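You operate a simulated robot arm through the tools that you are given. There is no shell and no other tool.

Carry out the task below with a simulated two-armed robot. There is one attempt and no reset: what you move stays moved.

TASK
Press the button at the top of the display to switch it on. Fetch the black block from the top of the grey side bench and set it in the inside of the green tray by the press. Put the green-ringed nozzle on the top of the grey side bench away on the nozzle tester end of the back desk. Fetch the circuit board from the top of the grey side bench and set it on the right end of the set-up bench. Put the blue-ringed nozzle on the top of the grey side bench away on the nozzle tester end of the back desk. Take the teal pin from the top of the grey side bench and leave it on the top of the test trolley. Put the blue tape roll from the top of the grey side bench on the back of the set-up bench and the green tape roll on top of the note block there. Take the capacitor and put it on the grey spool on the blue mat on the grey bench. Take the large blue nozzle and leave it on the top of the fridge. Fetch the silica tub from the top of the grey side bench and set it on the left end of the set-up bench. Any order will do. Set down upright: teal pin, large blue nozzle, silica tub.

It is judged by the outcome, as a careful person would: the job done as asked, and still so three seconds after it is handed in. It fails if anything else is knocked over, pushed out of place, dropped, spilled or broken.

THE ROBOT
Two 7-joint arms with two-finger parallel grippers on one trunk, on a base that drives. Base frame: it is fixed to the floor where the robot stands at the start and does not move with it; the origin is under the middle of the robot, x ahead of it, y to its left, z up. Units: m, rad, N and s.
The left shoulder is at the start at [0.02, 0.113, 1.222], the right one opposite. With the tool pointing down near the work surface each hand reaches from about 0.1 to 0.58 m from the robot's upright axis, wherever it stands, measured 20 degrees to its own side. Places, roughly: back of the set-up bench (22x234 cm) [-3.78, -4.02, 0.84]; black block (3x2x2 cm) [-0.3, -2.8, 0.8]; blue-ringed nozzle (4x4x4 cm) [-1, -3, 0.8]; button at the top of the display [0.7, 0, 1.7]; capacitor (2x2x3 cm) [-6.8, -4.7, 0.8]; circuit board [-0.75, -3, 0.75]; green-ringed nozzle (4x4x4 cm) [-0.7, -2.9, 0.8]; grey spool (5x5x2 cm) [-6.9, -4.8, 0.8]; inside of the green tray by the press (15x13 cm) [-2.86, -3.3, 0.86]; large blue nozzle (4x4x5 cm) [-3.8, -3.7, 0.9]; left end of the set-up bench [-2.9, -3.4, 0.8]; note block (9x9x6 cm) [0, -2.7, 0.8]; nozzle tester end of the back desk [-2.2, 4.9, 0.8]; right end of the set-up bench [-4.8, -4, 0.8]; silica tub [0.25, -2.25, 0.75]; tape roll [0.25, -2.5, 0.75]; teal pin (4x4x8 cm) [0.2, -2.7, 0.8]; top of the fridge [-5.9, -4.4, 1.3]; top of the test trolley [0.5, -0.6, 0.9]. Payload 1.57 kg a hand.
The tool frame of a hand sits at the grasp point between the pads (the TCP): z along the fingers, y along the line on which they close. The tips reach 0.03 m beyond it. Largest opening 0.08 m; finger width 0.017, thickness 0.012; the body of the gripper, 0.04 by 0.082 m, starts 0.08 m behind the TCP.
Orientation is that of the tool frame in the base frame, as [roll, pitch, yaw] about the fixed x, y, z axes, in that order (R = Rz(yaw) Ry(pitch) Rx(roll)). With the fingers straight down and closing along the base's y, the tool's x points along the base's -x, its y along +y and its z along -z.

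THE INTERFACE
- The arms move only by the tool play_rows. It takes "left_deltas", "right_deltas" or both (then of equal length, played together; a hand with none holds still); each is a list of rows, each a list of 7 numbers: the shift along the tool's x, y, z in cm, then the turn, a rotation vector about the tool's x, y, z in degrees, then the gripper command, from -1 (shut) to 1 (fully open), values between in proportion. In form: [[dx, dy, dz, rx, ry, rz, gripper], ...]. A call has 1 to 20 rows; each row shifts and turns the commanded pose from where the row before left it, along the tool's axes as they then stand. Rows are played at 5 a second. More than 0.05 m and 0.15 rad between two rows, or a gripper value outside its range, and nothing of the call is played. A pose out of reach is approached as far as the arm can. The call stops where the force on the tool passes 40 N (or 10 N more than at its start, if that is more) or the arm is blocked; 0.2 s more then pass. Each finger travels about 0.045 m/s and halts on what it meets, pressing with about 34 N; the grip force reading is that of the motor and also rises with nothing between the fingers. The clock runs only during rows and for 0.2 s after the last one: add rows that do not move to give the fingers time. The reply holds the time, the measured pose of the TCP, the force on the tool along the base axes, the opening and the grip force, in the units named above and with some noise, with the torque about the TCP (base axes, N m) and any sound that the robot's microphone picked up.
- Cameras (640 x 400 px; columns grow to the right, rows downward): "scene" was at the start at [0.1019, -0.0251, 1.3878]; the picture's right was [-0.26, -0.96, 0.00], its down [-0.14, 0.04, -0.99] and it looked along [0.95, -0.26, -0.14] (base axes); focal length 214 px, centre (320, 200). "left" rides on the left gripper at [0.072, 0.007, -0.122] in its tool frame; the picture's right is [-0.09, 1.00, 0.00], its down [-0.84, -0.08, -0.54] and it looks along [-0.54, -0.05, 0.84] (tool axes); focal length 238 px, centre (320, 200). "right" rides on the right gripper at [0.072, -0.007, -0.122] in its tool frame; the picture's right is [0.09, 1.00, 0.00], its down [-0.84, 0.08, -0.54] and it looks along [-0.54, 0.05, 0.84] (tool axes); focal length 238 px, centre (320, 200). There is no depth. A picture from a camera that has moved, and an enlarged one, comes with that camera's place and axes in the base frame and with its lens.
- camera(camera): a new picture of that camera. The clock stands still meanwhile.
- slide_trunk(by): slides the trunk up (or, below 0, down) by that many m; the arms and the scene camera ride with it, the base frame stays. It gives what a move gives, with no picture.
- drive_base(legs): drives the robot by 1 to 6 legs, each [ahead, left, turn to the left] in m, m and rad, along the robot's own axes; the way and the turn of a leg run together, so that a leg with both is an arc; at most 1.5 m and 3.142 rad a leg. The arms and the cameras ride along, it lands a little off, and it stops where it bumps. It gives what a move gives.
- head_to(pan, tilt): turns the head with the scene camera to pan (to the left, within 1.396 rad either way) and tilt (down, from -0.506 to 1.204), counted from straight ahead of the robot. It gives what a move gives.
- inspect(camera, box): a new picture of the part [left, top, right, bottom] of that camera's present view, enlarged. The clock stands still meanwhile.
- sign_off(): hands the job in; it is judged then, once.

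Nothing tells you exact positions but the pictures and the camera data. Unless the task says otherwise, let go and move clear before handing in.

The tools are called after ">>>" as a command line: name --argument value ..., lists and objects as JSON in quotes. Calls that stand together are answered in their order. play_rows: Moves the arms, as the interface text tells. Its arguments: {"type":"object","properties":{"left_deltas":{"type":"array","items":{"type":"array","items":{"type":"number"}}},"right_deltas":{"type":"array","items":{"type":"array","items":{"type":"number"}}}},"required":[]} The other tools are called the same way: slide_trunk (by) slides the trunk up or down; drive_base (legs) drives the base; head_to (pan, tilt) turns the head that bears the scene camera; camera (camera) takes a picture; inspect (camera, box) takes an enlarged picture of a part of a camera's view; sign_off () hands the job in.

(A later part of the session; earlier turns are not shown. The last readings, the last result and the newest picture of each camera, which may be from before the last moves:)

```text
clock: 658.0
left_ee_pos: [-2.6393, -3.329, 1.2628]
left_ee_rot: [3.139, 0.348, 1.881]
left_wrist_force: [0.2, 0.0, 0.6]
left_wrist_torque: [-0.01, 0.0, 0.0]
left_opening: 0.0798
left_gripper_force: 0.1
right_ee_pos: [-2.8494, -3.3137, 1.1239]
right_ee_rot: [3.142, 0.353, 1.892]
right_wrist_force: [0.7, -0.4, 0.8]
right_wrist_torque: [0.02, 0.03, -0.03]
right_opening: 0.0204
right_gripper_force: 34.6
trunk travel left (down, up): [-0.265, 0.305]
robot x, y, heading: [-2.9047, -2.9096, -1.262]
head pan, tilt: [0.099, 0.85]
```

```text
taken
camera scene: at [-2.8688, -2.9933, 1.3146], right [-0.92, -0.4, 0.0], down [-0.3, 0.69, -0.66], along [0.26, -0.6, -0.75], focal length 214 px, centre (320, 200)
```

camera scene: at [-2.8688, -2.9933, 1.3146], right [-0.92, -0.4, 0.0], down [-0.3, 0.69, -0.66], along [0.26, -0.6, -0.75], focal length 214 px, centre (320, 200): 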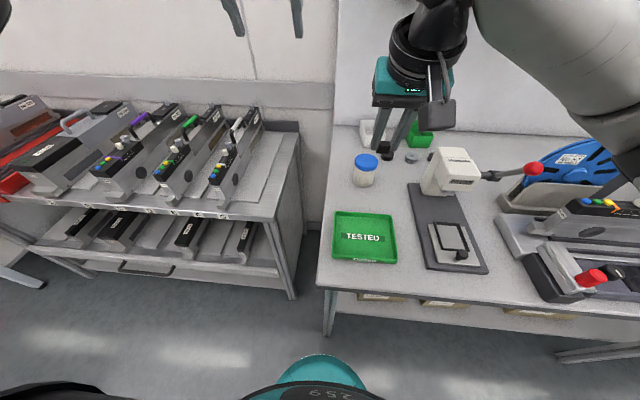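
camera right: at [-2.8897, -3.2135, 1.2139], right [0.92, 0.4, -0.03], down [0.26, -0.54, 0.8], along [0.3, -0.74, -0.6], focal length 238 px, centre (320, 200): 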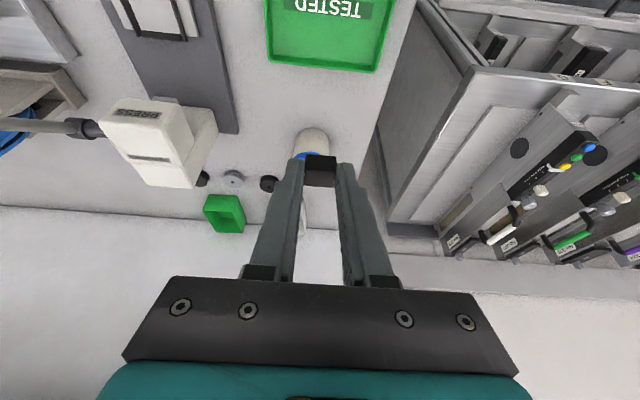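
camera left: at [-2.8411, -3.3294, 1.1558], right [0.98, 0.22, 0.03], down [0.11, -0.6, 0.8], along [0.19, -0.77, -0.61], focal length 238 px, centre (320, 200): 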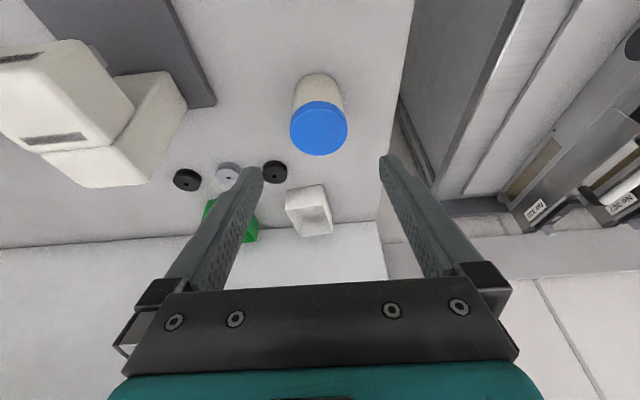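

>>> play_rows --right_deltas '[[2.8, 0.1, -1.03, 0, 0, 0, -1], [1.37, 0, 3.76, 0, 0, 0, -1], [1.37, 0, 3.76, 0, 0, 0, -1], [1.37, 0, 3.76, 0, 0, 0, -1], [1.37, 0, 3.76, 0, 0, 0, -1], [0.69, 0, 1.88, 0, 0, 0, -1], [0, 0, 0, 0, 0, 0, -1]]'

>>> camera --camera "right"

>>> camera --camera "scene"

```text
clock: 659.6
left_ee_pos: [-2.6387, -3.3286, 1.2625]
left_ee_rot: [3.14, 0.349, 1.881]
left_wrist_force: [-0.4, -0.6, -0.2]
left_wrist_torque: [0.01, 0.0, 0.0]
left_opening: 0.0797
left_gripper_force: 0.1
right_ee_pos: [-2.8574, -3.2844, 0.9422]
right_ee_rot: [-3.141, 0.353, 1.89]
right_wrist_force: [0.3, 0.2, -0.8]
right_wrist_torque: [-0.05, -0.01, -0.01]
right_opening: 0.0203
right_gripper_force: 33.9
trunk travel left (down, up): [-0.265, 0.305]
robot x, y, heading: [-2.9061, -2.9152, -1.26]
head pan, tilt: [0.099, 0.85]
```

```text
taken
camera right: at [-2.8977, -3.1829, 1.0331], right [0.92, 0.4, -0.03], down [0.26, -0.54, 0.8], along [0.3, -0.74, -0.6], focal length 238 px, centre (320, 200)
```

right: 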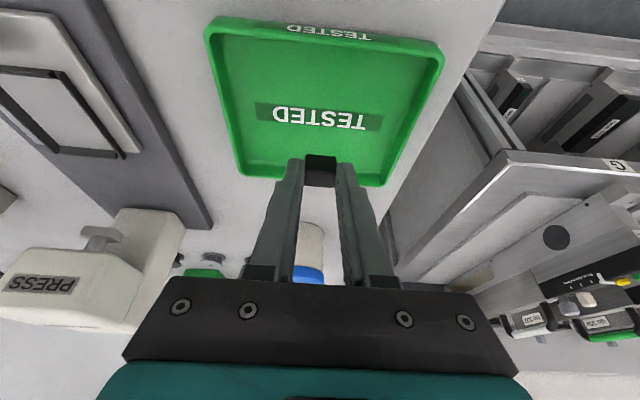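

```text
taken
camera scene: at [-2.8688, -2.9934, 1.3146], right [-0.92, -0.4, 0.0], down [-0.3, 0.69, -0.66], along [0.26, -0.6, -0.75], focal length 214 px, centre (320, 200)
```

scene: 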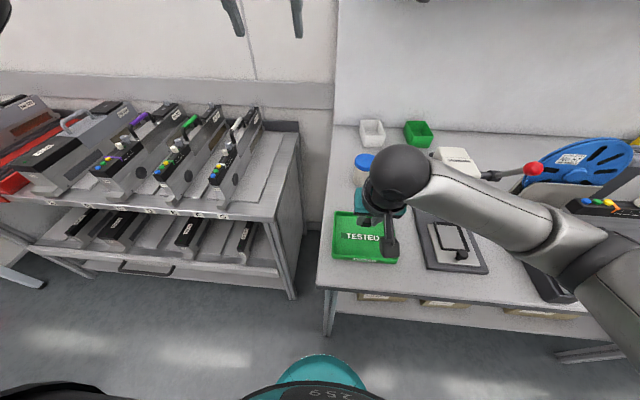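

>>> play_rows --right_deltas '[[0.69, 0, 1.88, 0, 0, 0, -1], [0.69, 0, 1.88, 0, 0, 0, -1], [0.17, 0, 0.47, 0, 0, 0, -1], [0.07, 0, 0.19, 0, 0, 0, -1], [0.07, 0, 0.19, 0, 0, 0, -1], [0.07, 0, 0.19, 0, 0, 0, -1], [0, 0, 0, 0, 0, 0, -1]]'

>>> camera --camera "right"

```text
clock: 661.2
left_ee_pos: [-2.6403, -3.3283, 1.2633]
left_ee_rot: [-3.141, 0.348, 1.882]
left_wrist_force: [0.1, 0.0, -0.2]
left_wrist_torque: [0.03, -0.01, -0.01]
left_opening: 0.0798
left_gripper_force: 0.0
right_ee_pos: [-2.857, -3.2875, 0.8949]
right_ee_rot: [3.141, 0.354, 1.889]
right_wrist_force: [-0.2, -0.5, -0.5]
right_wrist_torque: [-0.02, -0.02, 0.02]
right_opening: 0.0201
right_gripper_force: 33.7
trunk travel left (down, up): [-0.265, 0.305]
robot x, y, heading: [-2.9066, -2.9108, -1.259]
head pan, tilt: [0.099, 0.85]
```

```text
taken
camera right: at [-2.898, -3.1853, 0.9838], right [0.92, 0.39, -0.03], down [0.26, -0.54, 0.8], along [0.3, -0.74, -0.6], focal length 238 px, centre (320, 200)
```

right: 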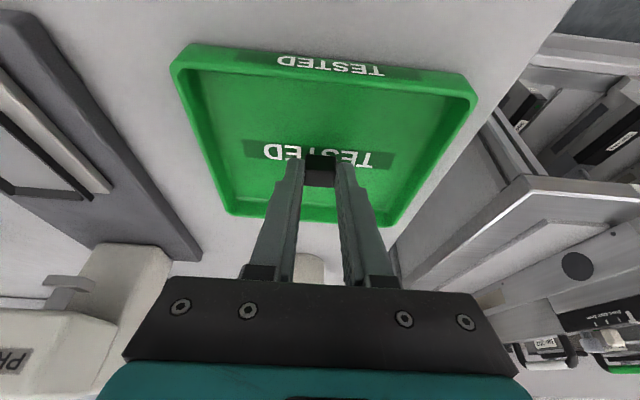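

>>> play_rows --right_deltas '[[0.07, 0, 0.19, 0, 0, 0, -1], [0.07, 0, 0.19, 0, 0, 0, -1], [0, 0, 0, 0, 0, 0, -1]]'

>>> play_rows --right_deltas '[[0.07, 0, 0.19, 0, 0, 0, -1], [0.07, 0, 0.19, 0, 0, 0, -1], [0, 0, 0, 0, 0, 0, -1]]'

```text
clock: 662.0
left_ee_pos: [-2.6392, -3.3287, 1.2622]
left_ee_rot: [3.139, 0.35, 1.882]
left_wrist_force: [0.1, 0.4, 0.3]
left_wrist_torque: [0.02, -0.02, -0.02]
left_opening: 0.0798
left_gripper_force: 0.2
right_ee_pos: [-2.8564, -3.2858, 0.8896]
right_ee_rot: [3.141, 0.354, 1.89]
right_wrist_force: [0.5, -0.7, 0.2]
right_wrist_torque: [0.01, 0.01, -0.01]
right_opening: 0.0205
right_gripper_force: 34.2
trunk travel left (down, up): [-0.265, 0.305]
robot x, y, heading: [-2.9052, -2.9124, -1.252]
head pan, tilt: [0.099, 0.85]
```

```text
clock: 662.8
left_ee_pos: [-2.6407, -3.3278, 1.2635]
left_ee_rot: [3.14, 0.351, 1.882]
left_wrist_force: [0.3, -0.8, 0.6]
left_wrist_torque: [0.02, 0.03, 0.02]
left_opening: 0.0801
left_gripper_force: 0.0
right_ee_pos: [-2.8561, -3.2868, 0.8879]
right_ee_rot: [3.14, 0.361, 1.889]
right_wrist_force: [-3.5, 2.0, 23.6]
right_wrist_torque: [-0.13, 0.02, -0.03]
right_opening: 0.0202
right_gripper_force: 33.8
trunk travel left (down, up): [-0.265, 0.305]
robot x, y, heading: [-2.9042, -2.9124, -1.262]
head pan, tilt: [0.099, 0.85]
```

The block is down on the tray floor. I release and rise.

>>> play_rows --right_deltas '[[-0.1, 0, -0.28, 0, 0, 0, -1], [0, 0, 0, 0, 0, 0, -0.2], [0, 0, 0, 0, 0, 0, 0.2], [0, 0, 0, 0, 0, 0, 0.2], [-0.34, 0, -0.94, 0, 0, 0, 0.2], [-1.03, 0, -2.82, 0, 0, 0, 0.2], [-1.37, 0, -3.76, 0, 0, 0, 0.2], [-1.37, 0, -3.76, 0, 0, 0, 0.5], [-1.37, 0, -3.76, 0, 0, 0, 1], [-1.37, 0, -3.76, 0, 0, 0, 1], [0, 0, 0, 0, 0, 0, 1]]'

>>> camera --camera "right"

>>> inspect --camera "scene" --box '[310, 140, 500, 280]'

```text
clock: 665.2
left_ee_pos: [-2.6407, -3.3281, 1.2632]
left_ee_rot: [3.139, 0.349, 1.88]
left_wrist_force: [-0.9, 0.5, 0.4]
left_wrist_torque: [-0.02, 0.01, 0.01]
left_opening: 0.0801
left_gripper_force: 0.1
right_ee_pos: [-2.8572, -3.285, 1.0887]
right_ee_rot: [-3.141, 0.356, 1.89]
right_wrist_force: [0.1, 0.6, 0.4]
right_wrist_torque: [0.03, 0.02, -0.02]
right_opening: 0.0798
right_gripper_force: 0.0
trunk travel left (down, up): [-0.265, 0.305]
robot x, y, heading: [-2.9059, -2.9118, -1.254]
head pan, tilt: [0.099, 0.85]
```

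```text
taken
camera right: at [-2.8978, -3.1837, 1.1787], right [0.92, 0.39, -0.03], down [0.26, -0.54, 0.8], along [0.3, -0.74, -0.6], focal length 238 px, centre (320, 200)
```

right: 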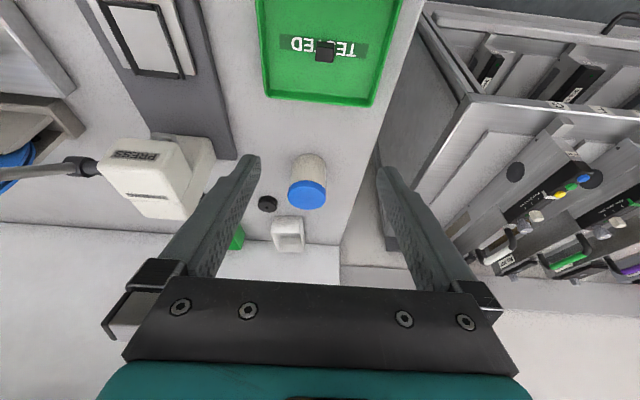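

```text
2.86 times, centred on (405, 210) of scene
camera zoom: at [-2.8688, -2.9935, 1.3146], right [-0.92, -0.4, 0.0], down [-0.3, 0.69, -0.66], along [0.26, -0.6, -0.75], focal length 613 px, centre (77, 171)
```

zoom: 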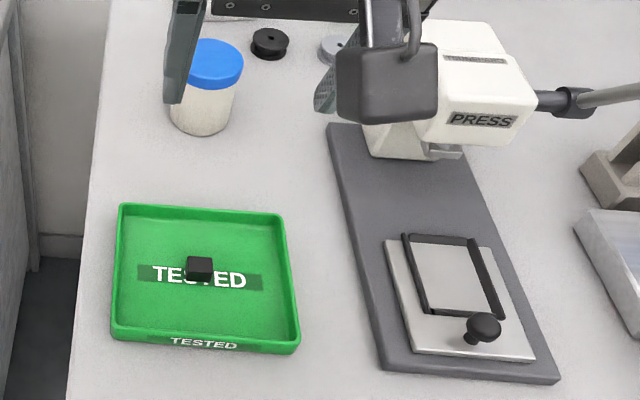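

The block is in the tray. Next trip: circuit board (right hand) and blue tape (left hand). I return to the side bench's right part.

>>> drive_base --legs '[[-0.68, 0, 0], [0, 1.1, 0], [0, 1.0, 0]]'

>>> head_to --pan 0.0 --tilt 0.6

>>> camera --camera "scene"

```text
clock: 678.9
left_ee_pos: [-0.8803, -2.0517, 1.2627]
left_ee_rot: [-3.142, 0.349, 1.859]
left_wrist_force: [-0.4, -0.4, -0.3]
left_wrist_torque: [-0.02, 0.03, 0.0]
left_opening: 0.0798
left_gripper_force: 0.0
right_ee_pos: [-1.096, -2.0034, 1.0885]
right_ee_rot: [-3.14, 0.355, 1.869]
right_wrist_force: [-0.8, -0.7, -0.7]
right_wrist_torque: [0.02, 0.01, -0.02]
right_opening: 0.0797
right_gripper_force: 0.0
trunk travel left (down, up): [-0.265, 0.305]
robot x, y, heading: [-1.136, -1.6274, -1.281]
head pan, tilt: [0.099, 0.85]
```

```text
clock: 679.6
left_ee_pos: [-0.8805, -2.0522, 1.2621]
left_ee_rot: [3.14, 0.349, 1.859]
left_wrist_force: [-0.1, 0.8, 1.3]
left_wrist_torque: [0.0, 0.02, -0.01]
left_opening: 0.08
left_gripper_force: 0.1
right_ee_pos: [-1.0976, -2.0029, 1.0891]
right_ee_rot: [3.141, 0.354, 1.87]
right_wrist_force: [-0.1, -0.3, 0.5]
right_wrist_torque: [-0.02, -0.04, 0.02]
right_opening: 0.08
right_gripper_force: 0.0
trunk travel left (down, up): [-0.265, 0.305]
robot x, y, heading: [-1.137, -1.6314, -1.278]
head pan, tilt: [0.0, 0.6]
```

```text
taken
camera scene: at [-1.1068, -1.724, 1.3354], right [-0.96, -0.29, 0.0], down [-0.16, 0.54, -0.82], along [0.24, -0.79, -0.57], focal length 214 px, centre (320, 200)
```

scene: 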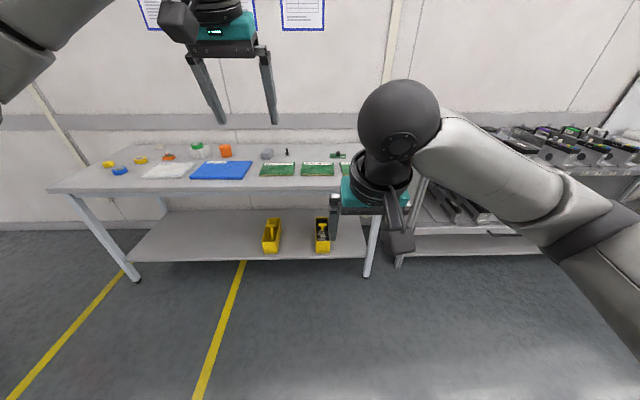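

>>> drive_base --legs '[[0, 0, 0.021], [0.64, 0, 0]]'

>>> drive_base --legs '[[0.12, 0, 0]]'

>>> slide_trunk --by -0.08

>>> head_to --pan 0.0 --tilt 0.85

>>> camera --camera "scene"

>>> camera --camera "right"

```text
clock: 683.5
left_ee_pos: [-0.6781, -2.6606, 1.2625]
left_ee_rot: [3.141, 0.35, 1.872]
left_wrist_force: [-0.4, 0.6, -0.6]
left_wrist_torque: [0.0, 0.0, 0.0]
left_opening: 0.0801
left_gripper_force: 0.1
right_ee_pos: [-0.8962, -2.6155, 1.0888]
right_ee_rot: [3.142, 0.353, 1.882]
right_wrist_force: [0.2, 0.5, 0.0]
right_wrist_torque: [0.02, 0.0, 0.04]
right_opening: 0.08
right_gripper_force: 0.0
trunk travel left (down, up): [-0.265, 0.305]
robot x, y, heading: [-0.9436, -2.2403, -1.267]
head pan, tilt: [0.0, 0.6]
```

```text
clock: 684.8
left_ee_pos: [-0.6444, -2.7733, 1.2625]
left_ee_rot: [3.14, 0.348, 1.872]
left_wrist_force: [-0.2, 0.6, 0.9]
left_wrist_torque: [0.02, 0.02, -0.02]
left_opening: 0.0802
left_gripper_force: 0.0
right_ee_pos: [-0.8624, -2.7279, 1.088]
right_ee_rot: [-3.141, 0.353, 1.883]
right_wrist_force: [0.4, -0.8, -0.3]
right_wrist_torque: [0.05, 0.02, -0.04]
right_opening: 0.0801
right_gripper_force: 0.1
trunk travel left (down, up): [-0.265, 0.305]
robot x, y, heading: [-0.9077, -2.3539, -1.268]
head pan, tilt: [0.0, 0.6]
```

```text
clock: 686.0
left_ee_pos: [-0.6448, -2.7724, 1.1837]
left_ee_rot: [3.139, 0.35, 1.873]
left_wrist_force: [-0.6, 0.8, 0.3]
left_wrist_torque: [-0.03, 0.02, 0.02]
left_opening: 0.0802
left_gripper_force: 0.1
right_ee_pos: [-0.8618, -2.7273, 1.0084]
right_ee_rot: [-3.141, 0.354, 1.884]
right_wrist_force: [-0.3, -1.3, 0.4]
right_wrist_torque: [0.0, 0.0, -0.05]
right_opening: 0.08
right_gripper_force: 0.1
trunk travel left (down, up): [-0.185, 0.385]
robot x, y, heading: [-0.9054, -2.3537, -1.262]
head pan, tilt: [0.0, 0.6]
```

```text
clock: 686.7
left_ee_pos: [-0.644, -2.773, 1.1833]
left_ee_rot: [3.14, 0.348, 1.872]
left_wrist_force: [0.4, 0.3, -0.2]
left_wrist_torque: [-0.03, 0.0, -0.01]
left_opening: 0.0801
left_gripper_force: 0.1
right_ee_pos: [-0.8624, -2.7268, 1.008]
right_ee_rot: [-3.141, 0.356, 1.885]
right_wrist_force: [-0.6, 0.2, 0.3]
right_wrist_torque: [-0.01, 0.0, 0.0]
right_opening: 0.0799
right_gripper_force: 0.1
trunk travel left (down, up): [-0.185, 0.385]
robot x, y, heading: [-0.9082, -2.3526, -1.268]
head pan, tilt: [0.0, 0.85]
```

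```text
taken
camera scene: at [-0.8785, -2.4385, 1.2347], right [-0.95, -0.3, 0.0], down [-0.23, 0.72, -0.66], along [0.2, -0.63, -0.75], focal length 214 px, centre (320, 200)
```

scene: 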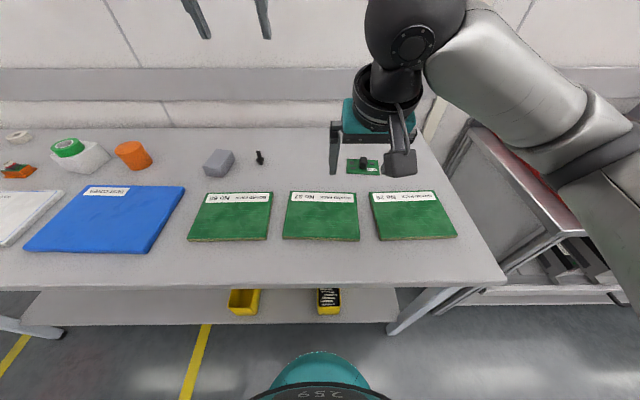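

```text
taken
camera right: at [-0.9016, -2.6259, 1.0984], right [0.92, 0.39, -0.03], down [0.26, -0.54, 0.8], along [0.29, -0.74, -0.6], focal length 238 px, centre (320, 200)
```

right: 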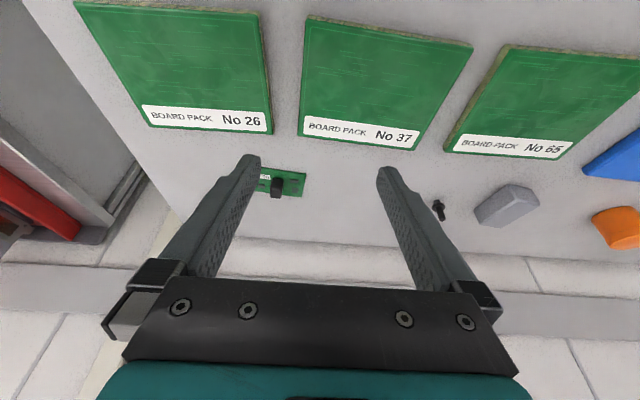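

>>> play_rows --right_deltas '[[-3.9, -1.3, 1.42, 0, 0, 0, 1], [-3.9, -1.3, 1.42, 0, 0, 0, 1], [-3.9, -1.3, 1.42, 0, 0, 0, 1], [-3.0, -1.0, 1.1, 0, 0, 0, 1], [0, 0, 0, 0, 0, 0, 1]]'

>>> camera --camera "right"

>>> inspect --camera "right" --box '[240, 60, 400, 160]'

```text
clock: 687.9
left_ee_pos: [-0.6448, -2.7725, 1.1824]
left_ee_rot: [3.14, 0.349, 1.874]
left_wrist_force: [0.5, -0.2, 0.5]
left_wrist_torque: [0.01, -0.01, 0.02]
left_opening: 0.08
left_gripper_force: 0.0
right_ee_pos: [-0.8605, -2.8911, 1.0106]
right_ee_rot: [-3.141, 0.354, 1.882]
right_wrist_force: [-0.2, -0.5, -0.6]
right_wrist_torque: [-0.02, 0.03, -0.02]
right_opening: 0.0799
right_gripper_force: 0.1
trunk travel left (down, up): [-0.185, 0.385]
robot x, y, heading: [-0.906, -2.3509, -1.265]
head pan, tilt: [0.0, 0.85]
```

```text
taken
camera right: at [-0.9, -2.7891, 1.1009], right [0.92, 0.39, -0.03], down [0.26, -0.54, 0.8], along [0.29, -0.74, -0.6], focal length 238 px, centre (320, 200)
```

right: 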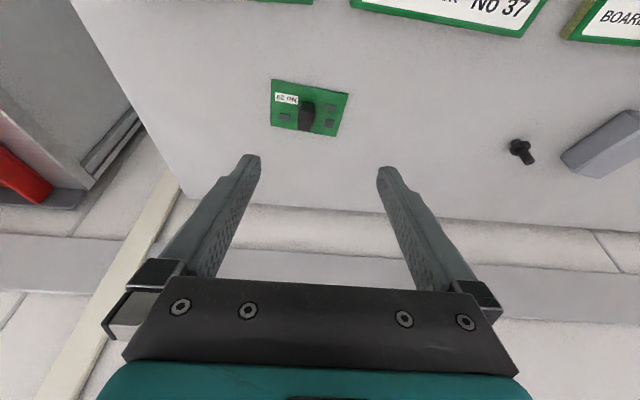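

```text
4.00 times, centred on (320, 110) of right
camera zoom: at [-0.9, -2.7891, 1.1009], right [0.92, 0.39, -0.03], down [0.26, -0.54, 0.8], along [0.29, -0.74, -0.6], focal length 953 px, centre (320, 560)
```

zoom: 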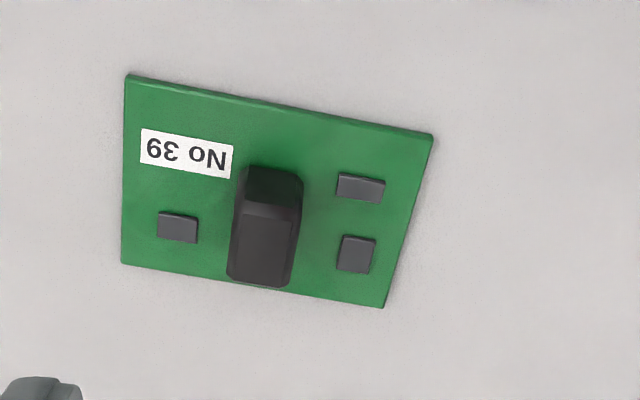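

The circuit board (No 39) has a tall black part at its middle, good for gripping. I align the right gripper with it.

>>> play_rows --right_deltas '[[0, 0, 0, 0, 0, 8.5, 0.2], [-0.75, -0.75, 3, 0, 0, 0, 0.2], [-0.75, -0.75, 3, 0, 0, 0, 0.2], [0, 0, 3, 0, 0, 0, 0.2], [0, 0, 0, 0, 0, 0, 0.2]]'

>>> camera --camera "right"

```text
clock: 689.1
left_ee_pos: [-0.6427, -2.7725, 1.1829]
left_ee_rot: [3.139, 0.347, 1.871]
left_wrist_force: [0.6, 0.3, 0.4]
left_wrist_torque: [-0.03, 0.0, 0.0]
left_opening: 0.0798
left_gripper_force: 0.0
right_ee_pos: [-0.8632, -2.939, 0.9273]
right_ee_rot: [3.088, 0.35, 1.723]
right_wrist_force: [-0.2, -0.6, -0.5]
right_wrist_torque: [0.01, 0.03, -0.03]
right_opening: 0.0482
right_gripper_force: 0.0
trunk travel left (down, up): [-0.185, 0.385]
robot x, y, heading: [-0.9084, -2.3547, -1.263]
head pan, tilt: [0.0, 0.85]
```

```text
taken
camera right: at [-0.8934, -2.833, 1.0178], right [0.97, 0.26, 0.02], down [0.14, -0.58, 0.8], along [0.22, -0.77, -0.6], focal length 238 px, centre (320, 200)
```

right: 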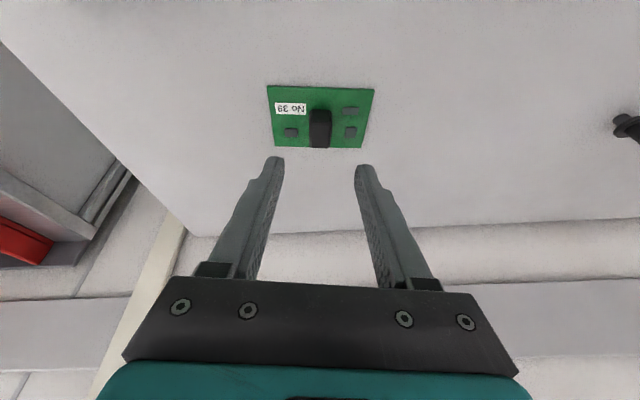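

>>> play_rows --right_deltas '[[0.2, 0, 3, 0, 0, 0, 0.2], [0, 0, 3, 0, 0, 0, 0.2], [0, 0, 1.6, 0, 0, 0, 0.2], [0, 0, 0, 0, 0, 0, 0.2]]'

>>> camera --camera "right"

```text
clock: 690.1
left_ee_pos: [-0.6439, -2.7725, 1.1825]
left_ee_rot: [3.139, 0.348, 1.871]
left_wrist_force: [-0.6, 0.5, -0.4]
left_wrist_torque: [-0.03, 0.06, -0.02]
left_opening: 0.0799
left_gripper_force: 0.0
right_ee_pos: [-0.8553, -2.9614, 0.8569]
right_ee_rot: [3.088, 0.35, 1.725]
right_wrist_force: [-0.3, -0.6, -0.3]
right_wrist_torque: [0.02, -0.01, -0.03]
right_opening: 0.0483
right_gripper_force: 0.1
trunk travel left (down, up): [-0.185, 0.385]
robot x, y, heading: [-0.9073, -2.3534, -1.265]
head pan, tilt: [0.0, 0.85]
```

```text
taken
camera right: at [-0.8861, -2.8564, 0.9468], right [0.97, 0.26, 0.02], down [0.14, -0.58, 0.8], along [0.22, -0.77, -0.6], focal length 238 px, centre (320, 200)
```

right: 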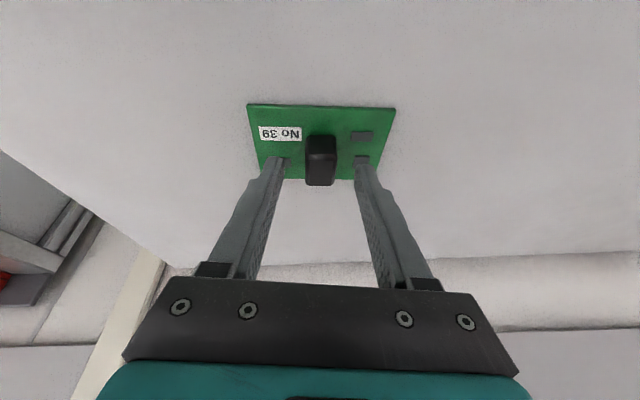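

>>> play_rows --right_deltas '[[0, 0, 0.5, 0, 0, 0, 0.1], [0, 0, 0, 0, 0, 0, -0.2], [0, 0, 0, 0, 0, 0, -0.5], [0, 0, 0, 0, 0, 0, -1], [0, 0, 0, 0, 0, 0, -1], [0, 0, 0, 0, 0, 0, -1]]'

>>> camera --camera "right"

```text
clock: 691.5
left_ee_pos: [-0.6441, -2.7732, 1.1835]
left_ee_rot: [3.139, 0.348, 1.873]
left_wrist_force: [-0.2, -0.2, 0.6]
left_wrist_torque: [-0.01, -0.01, 0.02]
left_opening: 0.0802
left_gripper_force: 0.0
right_ee_pos: [-0.8548, -2.9625, 0.8527]
right_ee_rot: [3.087, 0.35, 1.723]
right_wrist_force: [2.0, 0.2, 1.0]
right_wrist_torque: [-0.05, 0.04, 0.02]
right_opening: 0.021
right_gripper_force: 34.3
trunk travel left (down, up): [-0.185, 0.385]
robot x, y, heading: [-0.9065, -2.3537, -1.262]
head pan, tilt: [0.0, 0.85]
```

```text
taken
camera right: at [-0.8852, -2.8579, 0.9424], right [0.97, 0.26, 0.02], down [0.14, -0.58, 0.8], along [0.22, -0.77, -0.6], focal length 238 px, centre (320, 200)
```

right: 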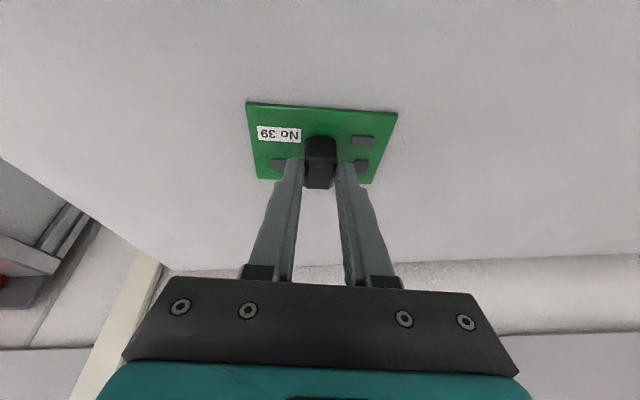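

Board gripped. I lift it level, retract, and go for the blue tape with the left hand.

>>> play_rows --right_deltas '[[-0.34, 0.05, -0.94, 0, 0, 0, -1], [-1.02, 0.15, -2.82, 0, 0, 0, -1], [-1.02, 0.15, -2.82, 0, 0, 0, -1], [-1.02, 0.15, -2.82, 0, 0, 0, -1], [-1.02, 0.15, -2.82, 0, 0, 0, -1], [-1.02, 0.15, -2.82, 0, 0, 0, -1], [-1.02, 0.15, -2.82, 0, 0, 0, -1], [2.78, -0.42, -1.03, 0, 0, 0, -1], [2.78, -0.42, -1.03, 0, 0, 0, -1], [2.78, -0.42, -1.03, 0, 0, 0, -1], [2.78, -0.42, -1.03, 0, 0, 0, -1], [0, 0, 0, 0, 0, 0, -1]]'

>>> drive_base --legs '[[-0.05, 1.12, 0.005]]'

>>> camera --camera "scene"

>>> camera --camera "right"

>>> camera --camera "left"

```text
clock: 694.1
left_ee_pos: [-0.6459, -2.7736, 1.1822]
left_ee_rot: [3.14, 0.351, 1.873]
left_wrist_force: [0.7, -0.6, -0.3]
left_wrist_torque: [0.0, 0.02, 0.01]
left_opening: 0.0799
left_gripper_force: 0.0
right_ee_pos: [-0.8934, -2.8495, 1.0411]
right_ee_rot: [3.088, 0.349, 1.724]
right_wrist_force: [-1.4, -0.1, -0.2]
right_wrist_torque: [0.03, 0.02, -0.03]
right_opening: 0.021
right_gripper_force: 33.9
trunk travel left (down, up): [-0.185, 0.385]
robot x, y, heading: [-0.9068, -2.3537, -1.264]
head pan, tilt: [0.0, 0.85]
```

```text
clock: 699.9
left_ee_pos: [0.4099, -2.3883, 1.1825]
left_ee_rot: [3.141, 0.349, 1.874]
left_wrist_force: [0.1, 0.2, 0.3]
left_wrist_torque: [0.01, 0.02, 0.01]
left_opening: 0.0802
left_gripper_force: 0.1
right_ee_pos: [0.1633, -2.4656, 1.0414]
right_ee_rot: [3.09, 0.351, 1.727]
right_wrist_force: [0.8, -0.3, -0.6]
right_wrist_torque: [0.03, 0.01, -0.02]
right_opening: 0.0208
right_gripper_force: 34.3
trunk travel left (down, up): [-0.185, 0.385]
robot x, y, heading: [0.1484, -1.9686, -1.264]
head pan, tilt: [0.0, 0.85]
```

```text
taken
camera scene: at [0.1762, -2.0537, 1.2346], right [-0.95, -0.3, 0.0], down [-0.23, 0.72, -0.66], along [0.2, -0.63, -0.75], focal length 214 px, centre (320, 200)
```

scene: 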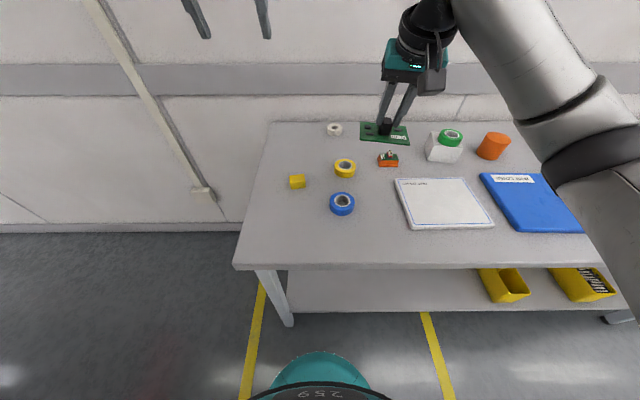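

```text
taken
camera right: at [0.1329, -2.3593, 1.1313], right [0.97, 0.26, 0.02], down [0.14, -0.58, 0.8], along [0.22, -0.77, -0.6], focal length 238 px, centre (320, 200)
```

right: 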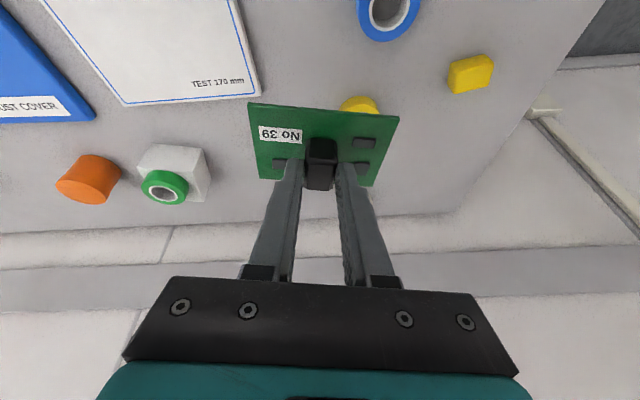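

```text
taken
camera left: at [0.3838, -2.2818, 1.2727], right [0.98, 0.21, 0.03], down [0.1, -0.6, 0.8], along [0.19, -0.77, -0.61], focal length 238 px, centre (320, 200)
```

left: 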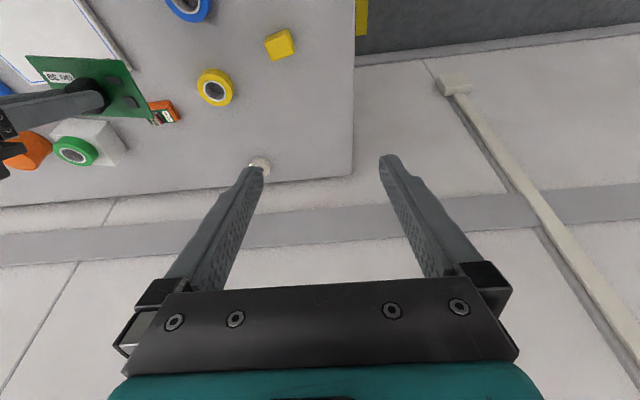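

I strafe right a little so the tape comes in front of the left hand, clear of the board.

>>> drive_base --legs '[[0, -0.19, 0]]'

>>> play_rows --left_deltas '[[1.5, 0, 3, 0, 0, 0, 1], [1.5, 0, 3, 0, 0, 0, 1], [1.5, 0, 3, 0, 0, 0, 1], [1.5, 0, 2, 0, 0, 0, 1], [0, 0, 0, 0, 0, 0, 1]]'

>>> camera --camera "left"

```text
clock: 701.4
left_ee_pos: [0.2321, -2.4456, 1.1838]
left_ee_rot: [3.14, 0.349, 1.874]
left_wrist_force: [0.0, -0.8, 0.1]
left_wrist_torque: [0.02, -0.05, -0.02]
left_opening: 0.08
left_gripper_force: 0.2
right_ee_pos: [-0.0148, -2.5214, 1.0406]
right_ee_rot: [3.084, 0.35, 1.724]
right_wrist_force: [0.2, 0.3, -1.2]
right_wrist_torque: [0.03, 0.02, 0.05]
right_opening: 0.0208
right_gripper_force: 34.2
trunk travel left (down, up): [-0.185, 0.385]
robot x, y, heading: [-0.0301, -2.0262, -1.263]
head pan, tilt: [0.0, 0.85]
```

```text
clock: 702.6
left_ee_pos: [0.2271, -2.4274, 1.0592]
left_ee_rot: [3.141, 0.35, 1.873]
left_wrist_force: [-0.3, -0.8, -0.9]
left_wrist_torque: [-0.02, 0.0, -0.02]
left_opening: 0.0801
left_gripper_force: 0.1
right_ee_pos: [-0.0135, -2.5204, 1.0403]
right_ee_rot: [3.089, 0.349, 1.726]
right_wrist_force: [0.0, 0.0, 0.2]
right_wrist_torque: [0.01, 0.01, -0.02]
right_opening: 0.0208
right_gripper_force: 33.7
trunk travel left (down, up): [-0.185, 0.385]
robot x, y, heading: [-0.0349, -2.0272, -1.265]
head pan, tilt: [0.0, 0.85]
```

```text
taken
camera left: at [0.2014, -2.3199, 1.1481], right [0.98, 0.21, 0.03], down [0.1, -0.6, 0.8], along [0.19, -0.77, -0.61], focal length 238 px, centre (320, 200)
```

left: 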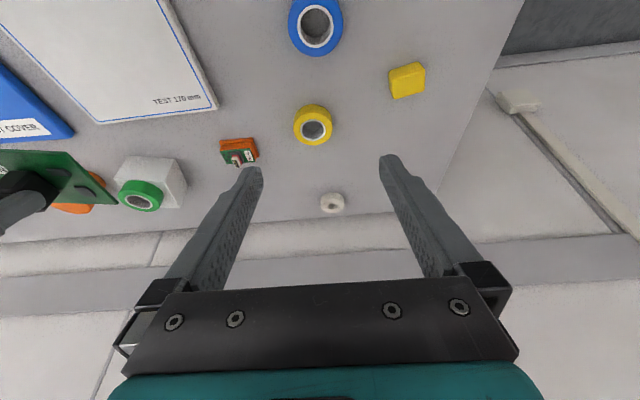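

The tape must be placed far back on the set-up bench with a steep tool tilt, so I grip it at that same 45° tilt now. I back off a little, tilt the left tool and approach.

>>> drive_base --legs '[[-0.12, 0, 0]]'

>>> play_rows --left_deltas '[[0, 0, 0, 0, -6.25, 0, 1], [0, 0, 0, 0, -6.25, 0, 1], [0, 0, 0, 0, -6.25, 0, 1], [0, 0, 0, 0, -6.25, 0, 1], [2.5, 0.2, 2.5, 0, 0, 0, 1], [2.5, 0.2, 2.5, 0, 0, 0, 1], [2.5, 0.2, 2.5, 0, 0, 0, 1], [2.5, 0.2, 2.5, 0, 0, 0, 1], [0, 0, 0, 0, 0, 0, 1]]'

>>> camera --camera "left"

>>> camera --camera "scene"

```text
clock: 703.8
left_ee_pos: [0.1918, -2.3124, 1.058]
left_ee_rot: [3.139, 0.349, 1.873]
left_wrist_force: [0.4, -0.6, -0.4]
left_wrist_torque: [0.0, -0.06, 0.01]
left_opening: 0.0801
left_gripper_force: 0.1
right_ee_pos: [-0.0506, -2.4078, 1.0405]
right_ee_rot: [3.087, 0.352, 1.724]
right_wrist_force: [0.7, 0.0, -0.4]
right_wrist_torque: [0.02, -0.01, 0.03]
right_opening: 0.0209
right_gripper_force: 33.9
trunk travel left (down, up): [-0.185, 0.385]
robot x, y, heading: [-0.0693, -1.9129, -1.266]
head pan, tilt: [0.0, 0.85]
```

```text
clock: 705.8
left_ee_pos: [0.202, -2.3115, 0.9159]
left_ee_rot: [-3.141, 0.785, 1.874]
left_wrist_force: [0.4, 0.8, 0.2]
left_wrist_torque: [0.01, 0.01, -0.01]
left_opening: 0.0799
left_gripper_force: 0.0
right_ee_pos: [-0.0515, -2.4087, 1.0414]
right_ee_rot: [3.088, 0.349, 1.724]
right_wrist_force: [-0.2, 0.6, -1.3]
right_wrist_torque: [-0.02, 0.0, 0.0]
right_opening: 0.0211
right_gripper_force: 33.3
trunk travel left (down, up): [-0.185, 0.385]
robot x, y, heading: [-0.0645, -1.9102, -1.266]
head pan, tilt: [0.0, 0.85]
```

```text
taken
camera left: at [0.166, -2.1797, 0.9517], right [0.97, 0.23, 0.07], down [-0.01, -0.22, 0.97], along [0.24, -0.95, -0.21], focal length 238 px, centre (320, 200)
```

left: 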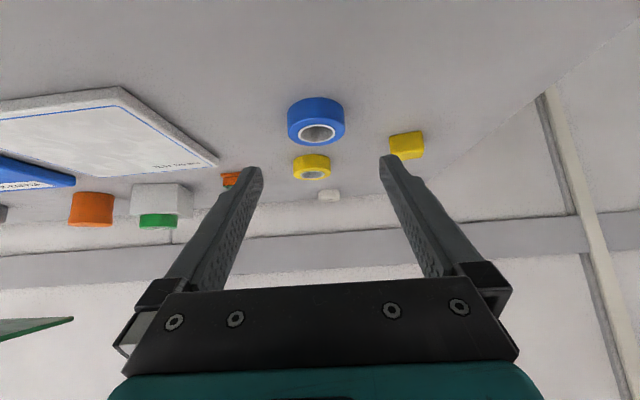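

```text
taken
camera scene: at [-0.0371, -1.9979, 1.2346], right [-0.95, -0.3, 0.0], down [-0.23, 0.72, -0.66], along [0.2, -0.63, -0.75], focal length 214 px, centre (320, 200)
```

scene: 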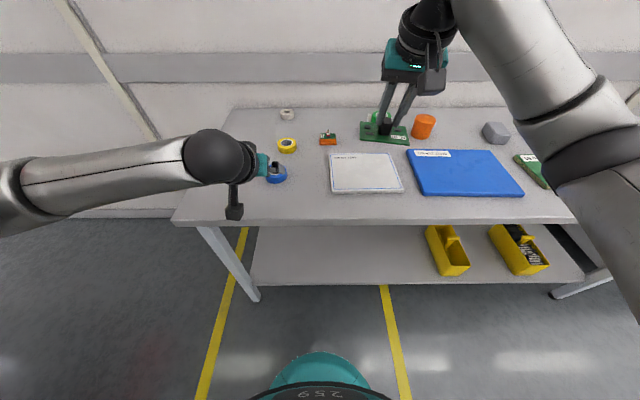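

>>> play_rows --left_deltas '[[0.1, -0.4, 3, 0, 0, 0, 1], [0, 0, 3, 0, 0, 0, 1], [0, 0, 2.5, 0, 0, 0, 1], [0, 0, 1, 0, 0, 0, 1], [0, 0, 0, 0, 0, 0, 1]]'

>>> camera --camera "left"

```text
clock: 707.0
left_ee_pos: [0.2169, -2.3773, 0.8488]
left_ee_rot: [3.141, 0.785, 1.871]
left_wrist_force: [0.4, -0.8, -0.2]
left_wrist_torque: [0.01, 0.01, -0.03]
left_opening: 0.08
left_gripper_force: 0.1
right_ee_pos: [-0.0499, -2.4078, 1.0418]
right_ee_rot: [3.088, 0.35, 1.726]
right_wrist_force: [-0.3, 1.0, -0.7]
right_wrist_torque: [0.03, 0.0, 0.03]
right_opening: 0.0209
right_gripper_force: 34.5
trunk travel left (down, up): [-0.185, 0.385]
robot x, y, heading: [-0.0661, -1.913, -1.271]
head pan, tilt: [0.0, 0.85]
```

```text
taken
camera left: at [0.1821, -2.2447, 0.8836], right [0.97, 0.23, 0.07], down [-0.01, -0.22, 0.97], along [0.24, -0.95, -0.21], focal length 238 px, centre (320, 200)
```

left: 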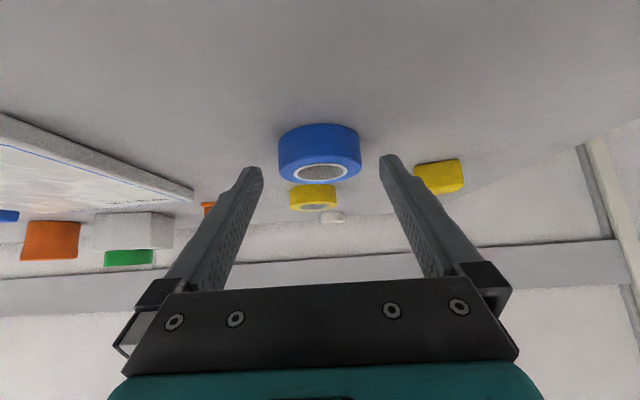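

>>> play_rows --left_deltas '[[0, 0, 1, 0, 0, 0, 1], [0, 0, 1, 0, 0, 0, 1], [0, 0, 0.5, 0, 0, 0, 1], [0, 0, 0, 0, 0, 0, 1]]'

>>> camera --camera "left"

```text
clock: 708.0
left_ee_pos: [0.2214, -2.3933, 0.8316]
left_ee_rot: [3.139, 0.784, 1.871]
left_wrist_force: [-0.7, 0.2, -0.9]
left_wrist_torque: [0.03, 0.01, 0.0]
left_opening: 0.0801
left_gripper_force: 0.1
right_ee_pos: [-0.0501, -2.409, 1.0412]
right_ee_rot: [3.085, 0.349, 1.723]
right_wrist_force: [-0.2, -0.1, -0.2]
right_wrist_torque: [0.02, 0.0, 0.01]
right_opening: 0.0207
right_gripper_force: 34.0
trunk travel left (down, up): [-0.185, 0.385]
robot x, y, heading: [-0.0658, -1.9159, -1.267]
head pan, tilt: [0.0, 0.85]
```

```text
taken
camera left: at [0.1872, -2.2606, 0.8668], right [0.97, 0.23, 0.07], down [-0.01, -0.22, 0.97], along [0.24, -0.95, -0.21], focal length 238 px, centre (320, 200)
```

left: 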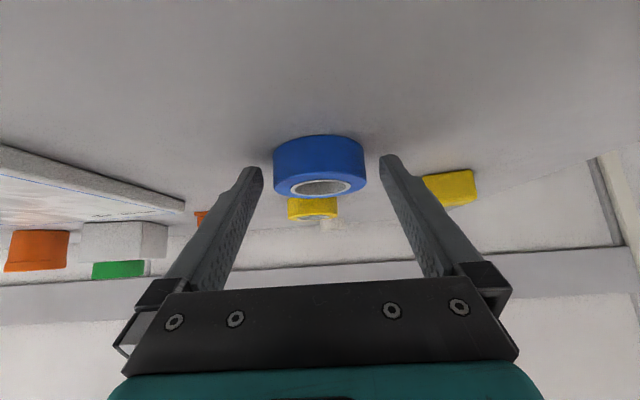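

>>> play_rows --left_deltas '[[-0.3, 0, 0.45, 0, 0, 0, 0.9], [0, 0, 0, 0, 0, 0, 0.5], [0, 0, 0, 0, 0, 0, 0], [0, 0, 0, 0, 0, 0, -1], [0, 0, 0, 0, 0, 0, -1], [0, 0, 0, 0, 0, 0, -1]]'

>>> camera --camera "left"

```text
clock: 709.4
left_ee_pos: [0.2238, -2.398, 0.8292]
left_ee_rot: [3.14, 0.786, 1.872]
left_wrist_force: [0.3, -0.3, 0.0]
left_wrist_torque: [0.03, -0.02, -0.02]
left_opening: 0.0624
left_gripper_force: 34.1
right_ee_pos: [-0.0507, -2.4091, 1.0407]
right_ee_rot: [3.088, 0.35, 1.724]
right_wrist_force: [0.4, 0.1, -0.4]
right_wrist_torque: [-0.01, 0.01, 0.0]
right_opening: 0.0208
right_gripper_force: 34.1
trunk travel left (down, up): [-0.185, 0.385]
robot x, y, heading: [-0.0648, -1.9137, -1.265]
head pan, tilt: [0.0, 0.85]
```

```text
taken
camera left: at [0.1889, -2.2652, 0.8658], right [0.97, 0.23, 0.07], down [-0.01, -0.22, 0.97], along [0.24, -0.95, -0.21], focal length 238 px, centre (320, 200)
```

left: 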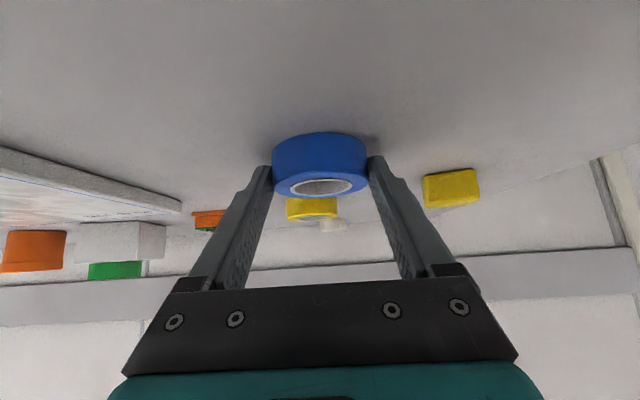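

Tape held. I lift both, back away and strafe right to the set-up bench's middle.

>>> play_rows --left_deltas '[[-0.7, 0, -0.7, 0, 0, 0, -1], [-2.12, 0, -2.12, 0, 0, 0, -1], [-2.12, 0, -2.12, 0, 0, 0, -1], [-2.12, 0, -2.12, 0, 0, 0, -1], [-2.12, 0, -2.12, 0, 0, 0, -1], [-2.12, 0, -2.12, 0, 0, 0, -1], [-2.12, 0, -2.12, 0, 0, 0, -1], [0, 0, 0, 0, 0, 0, -1]]' --right_deltas '[[-1.02, 0.15, -2.82, 0, 0, 0, -1], [-1.02, 0.15, -2.82, 0, 0, 0, -1], [-1.02, 0.15, -2.82, 0, 0, 0, -1], [-1.02, 0.15, -2.82, 0, 0, 0, -1], [-1.02, 0.15, -2.82, 0, 0, 0, -1], [-1.02, 0.15, -2.82, 0, 0, 0, -1], [-1.02, 0.15, -2.82, 0, 0, 0, -1], [0, 0, 0, 0, 0, 0, -1]]'

>>> drive_base --legs '[[-0.65, 0, 0.005], [0, -1.45, 0], [0, -1.45, 0], [0, -1.3, 0]]'

>>> slide_trunk --by 0.15

>>> head_to --pan 0.0 --tilt 0.5

>>> camera --camera "scene"

```text
clock: 711.2
left_ee_pos: [0.2249, -2.3983, 1.0206]
left_ee_rot: [3.139, 0.784, 1.873]
left_wrist_force: [-0.1, -0.2, -0.6]
left_wrist_torque: [0.04, 0.0, 0.02]
left_opening: 0.0622
left_gripper_force: 33.4
right_ee_pos: [-0.053, -2.4094, 1.2523]
right_ee_rot: [3.088, 0.35, 1.725]
right_wrist_force: [0.3, 0.0, -0.6]
right_wrist_torque: [0.05, -0.01, -0.01]
right_opening: 0.021
right_gripper_force: 33.8
trunk travel left (down, up): [-0.185, 0.385]
robot x, y, heading: [-0.069, -1.9107, -1.264]
head pan, tilt: [0.0, 0.85]
```

```text
clock: 734.3
left_ee_pos: [-3.8762, -3.1055, 1.0206]
left_ee_rot: [3.141, 0.787, 1.918]
left_wrist_force: [0.3, 0.1, -0.5]
left_wrist_torque: [0.04, 0.0, -0.01]
left_opening: 0.0622
left_gripper_force: 34.1
right_ee_pos: [-4.1521, -3.1284, 1.2514]
right_ee_rot: [3.089, 0.351, 1.772]
right_wrist_force: [-0.8, 0.0, -0.8]
right_wrist_torque: [0.0, -0.03, -0.02]
right_opening: 0.0209
right_gripper_force: 34.2
trunk travel left (down, up): [-0.185, 0.385]
robot x, y, heading: [-4.1916, -2.6309, -1.221]
head pan, tilt: [0.0, 0.85]
```

```text
clock: 736.1
left_ee_pos: [-3.8757, -3.1041, 1.1706]
left_ee_rot: [3.14, 0.787, 1.919]
left_wrist_force: [0.5, -0.5, -1.4]
left_wrist_torque: [0.01, 0.01, 0.01]
left_opening: 0.0622
left_gripper_force: 33.6
right_ee_pos: [-4.1513, -3.1286, 1.4021]
right_ee_rot: [3.088, 0.349, 1.772]
right_wrist_force: [0.4, -0.3, -1.1]
right_wrist_torque: [0.0, -0.05, 0.02]
right_opening: 0.0211
right_gripper_force: 33.8
trunk travel left (down, up): [-0.335, 0.235]
robot x, y, heading: [-4.189, -2.6381, -1.217]
head pan, tilt: [0.0, 0.85]
```

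```text
clock: 736.9
left_ee_pos: [-3.8766, -3.1052, 1.1703]
left_ee_rot: [3.139, 0.785, 1.919]
left_wrist_force: [0.0, -1.6, -1.0]
left_wrist_torque: [0.02, 0.02, 0.0]
left_opening: 0.062
left_gripper_force: 33.9
right_ee_pos: [-4.1508, -3.129, 1.4017]
right_ee_rot: [3.088, 0.348, 1.769]
right_wrist_force: [0.2, 0.9, -0.5]
right_wrist_torque: [0.03, 0.0, 0.01]
right_opening: 0.021
right_gripper_force: 33.7
trunk travel left (down, up): [-0.335, 0.235]
robot x, y, heading: [-4.1928, -2.6327, -1.22]
head pan, tilt: [0.0, 0.499]
```

```text
taken
camera scene: at [-4.1523, -2.7288, 1.4145], right [-0.94, -0.34, 0.0], down [-0.16, 0.45, -0.88], along [0.3, -0.82, -0.48], focal length 214 px, centre (320, 200)
```

scene: 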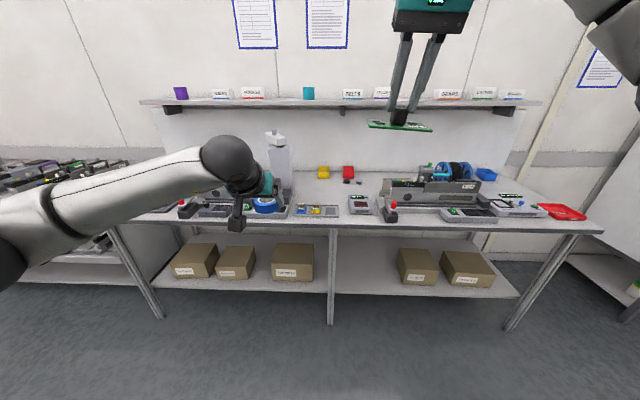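

>>> drive_base --legs '[[0, 0, -0.038], [0.56, -0.07, 0]]'

>>> slide_trunk --by -0.14

>>> head_to --pan 0.1 --tilt 0.6

>>> camera --camera "scene"

>>> camera --camera "left"

```text
clock: 740.5
left_ee_pos: [-3.7888, -3.6661, 1.1701]
left_ee_rot: [3.138, 0.784, 1.882]
left_wrist_force: [-0.3, -0.1, -0.1]
left_wrist_torque: [-0.01, 0.0, 0.02]
left_opening: 0.0622
left_gripper_force: 33.7
right_ee_pos: [-4.0644, -3.6796, 1.4013]
right_ee_rot: [3.088, 0.351, 1.735]
right_wrist_force: [0.9, 0.1, -0.9]
right_wrist_torque: [0.0, -0.01, -0.02]
right_opening: 0.021
right_gripper_force: 34.1
trunk travel left (down, up): [-0.335, 0.235]
robot x, y, heading: [-4.0831, -3.1839, -1.253]
head pan, tilt: [0.0, 0.499]
```

```text
clock: 742.2
left_ee_pos: [-3.7895, -3.6661, 1.031]
left_ee_rot: [3.139, 0.786, 1.881]
left_wrist_force: [-0.7, 0.9, -1.1]
left_wrist_torque: [0.0, 0.01, -0.01]
left_opening: 0.0619
left_gripper_force: 34.3
right_ee_pos: [-4.0643, -3.68, 1.263]
right_ee_rot: [3.087, 0.35, 1.735]
right_wrist_force: [-0.6, 0.6, -0.2]
right_wrist_torque: [-0.01, -0.01, -0.04]
right_opening: 0.0209
right_gripper_force: 34.4
trunk travel left (down, up): [-0.195, 0.375]
robot x, y, heading: [-4.0842, -3.1835, -1.262]
head pan, tilt: [0.0, 0.499]
```

```text
clock: 742.8
left_ee_pos: [-3.7891, -3.665, 1.0321]
left_ee_rot: [3.14, 0.785, 1.88]
left_wrist_force: [0.3, 0.3, -0.9]
left_wrist_torque: [-0.02, 0.0, 0.0]
left_opening: 0.062
left_gripper_force: 33.6
right_ee_pos: [-4.0649, -3.6783, 1.2615]
right_ee_rot: [3.088, 0.35, 1.734]
right_wrist_force: [0.6, -0.3, -0.5]
right_wrist_torque: [0.01, 0.0, 0.0]
right_opening: 0.021
right_gripper_force: 33.9
trunk travel left (down, up): [-0.195, 0.375]
robot x, y, heading: [-4.0851, -3.1834, -1.255]
head pan, tilt: [0.099, 0.6]
```

```text
taken
camera scene: at [-4.0434, -3.2742, 1.2655], right [-0.92, -0.4, 0.0], down [-0.23, 0.52, -0.83], along [0.33, -0.76, -0.56], focal length 214 px, centre (320, 200)
```

scene: 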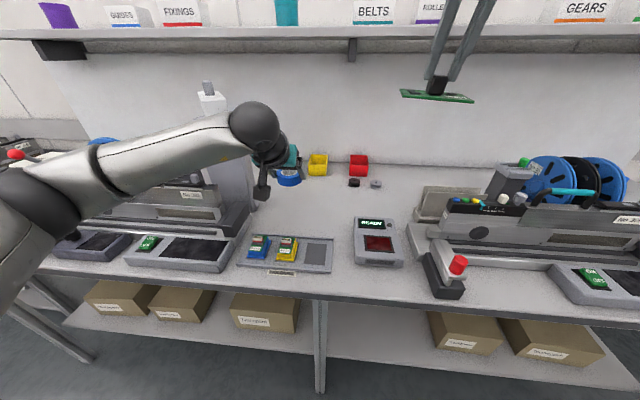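

```text
taken
camera left: at [-3.8249, -3.5334, 1.0661], right [0.97, 0.24, 0.07], down [-0.01, -0.22, 0.97], along [0.25, -0.94, -0.21], focal length 238 px, centre (320, 200)
```

left: 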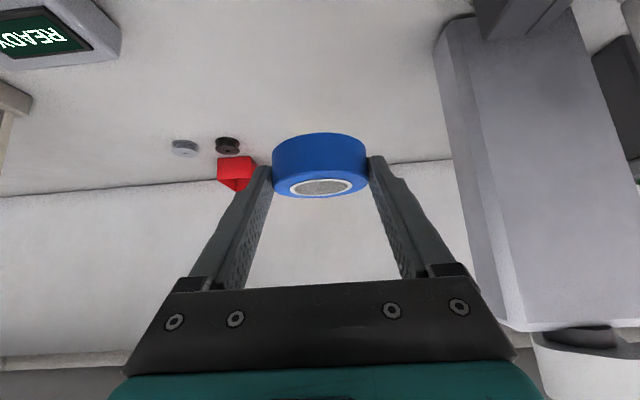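

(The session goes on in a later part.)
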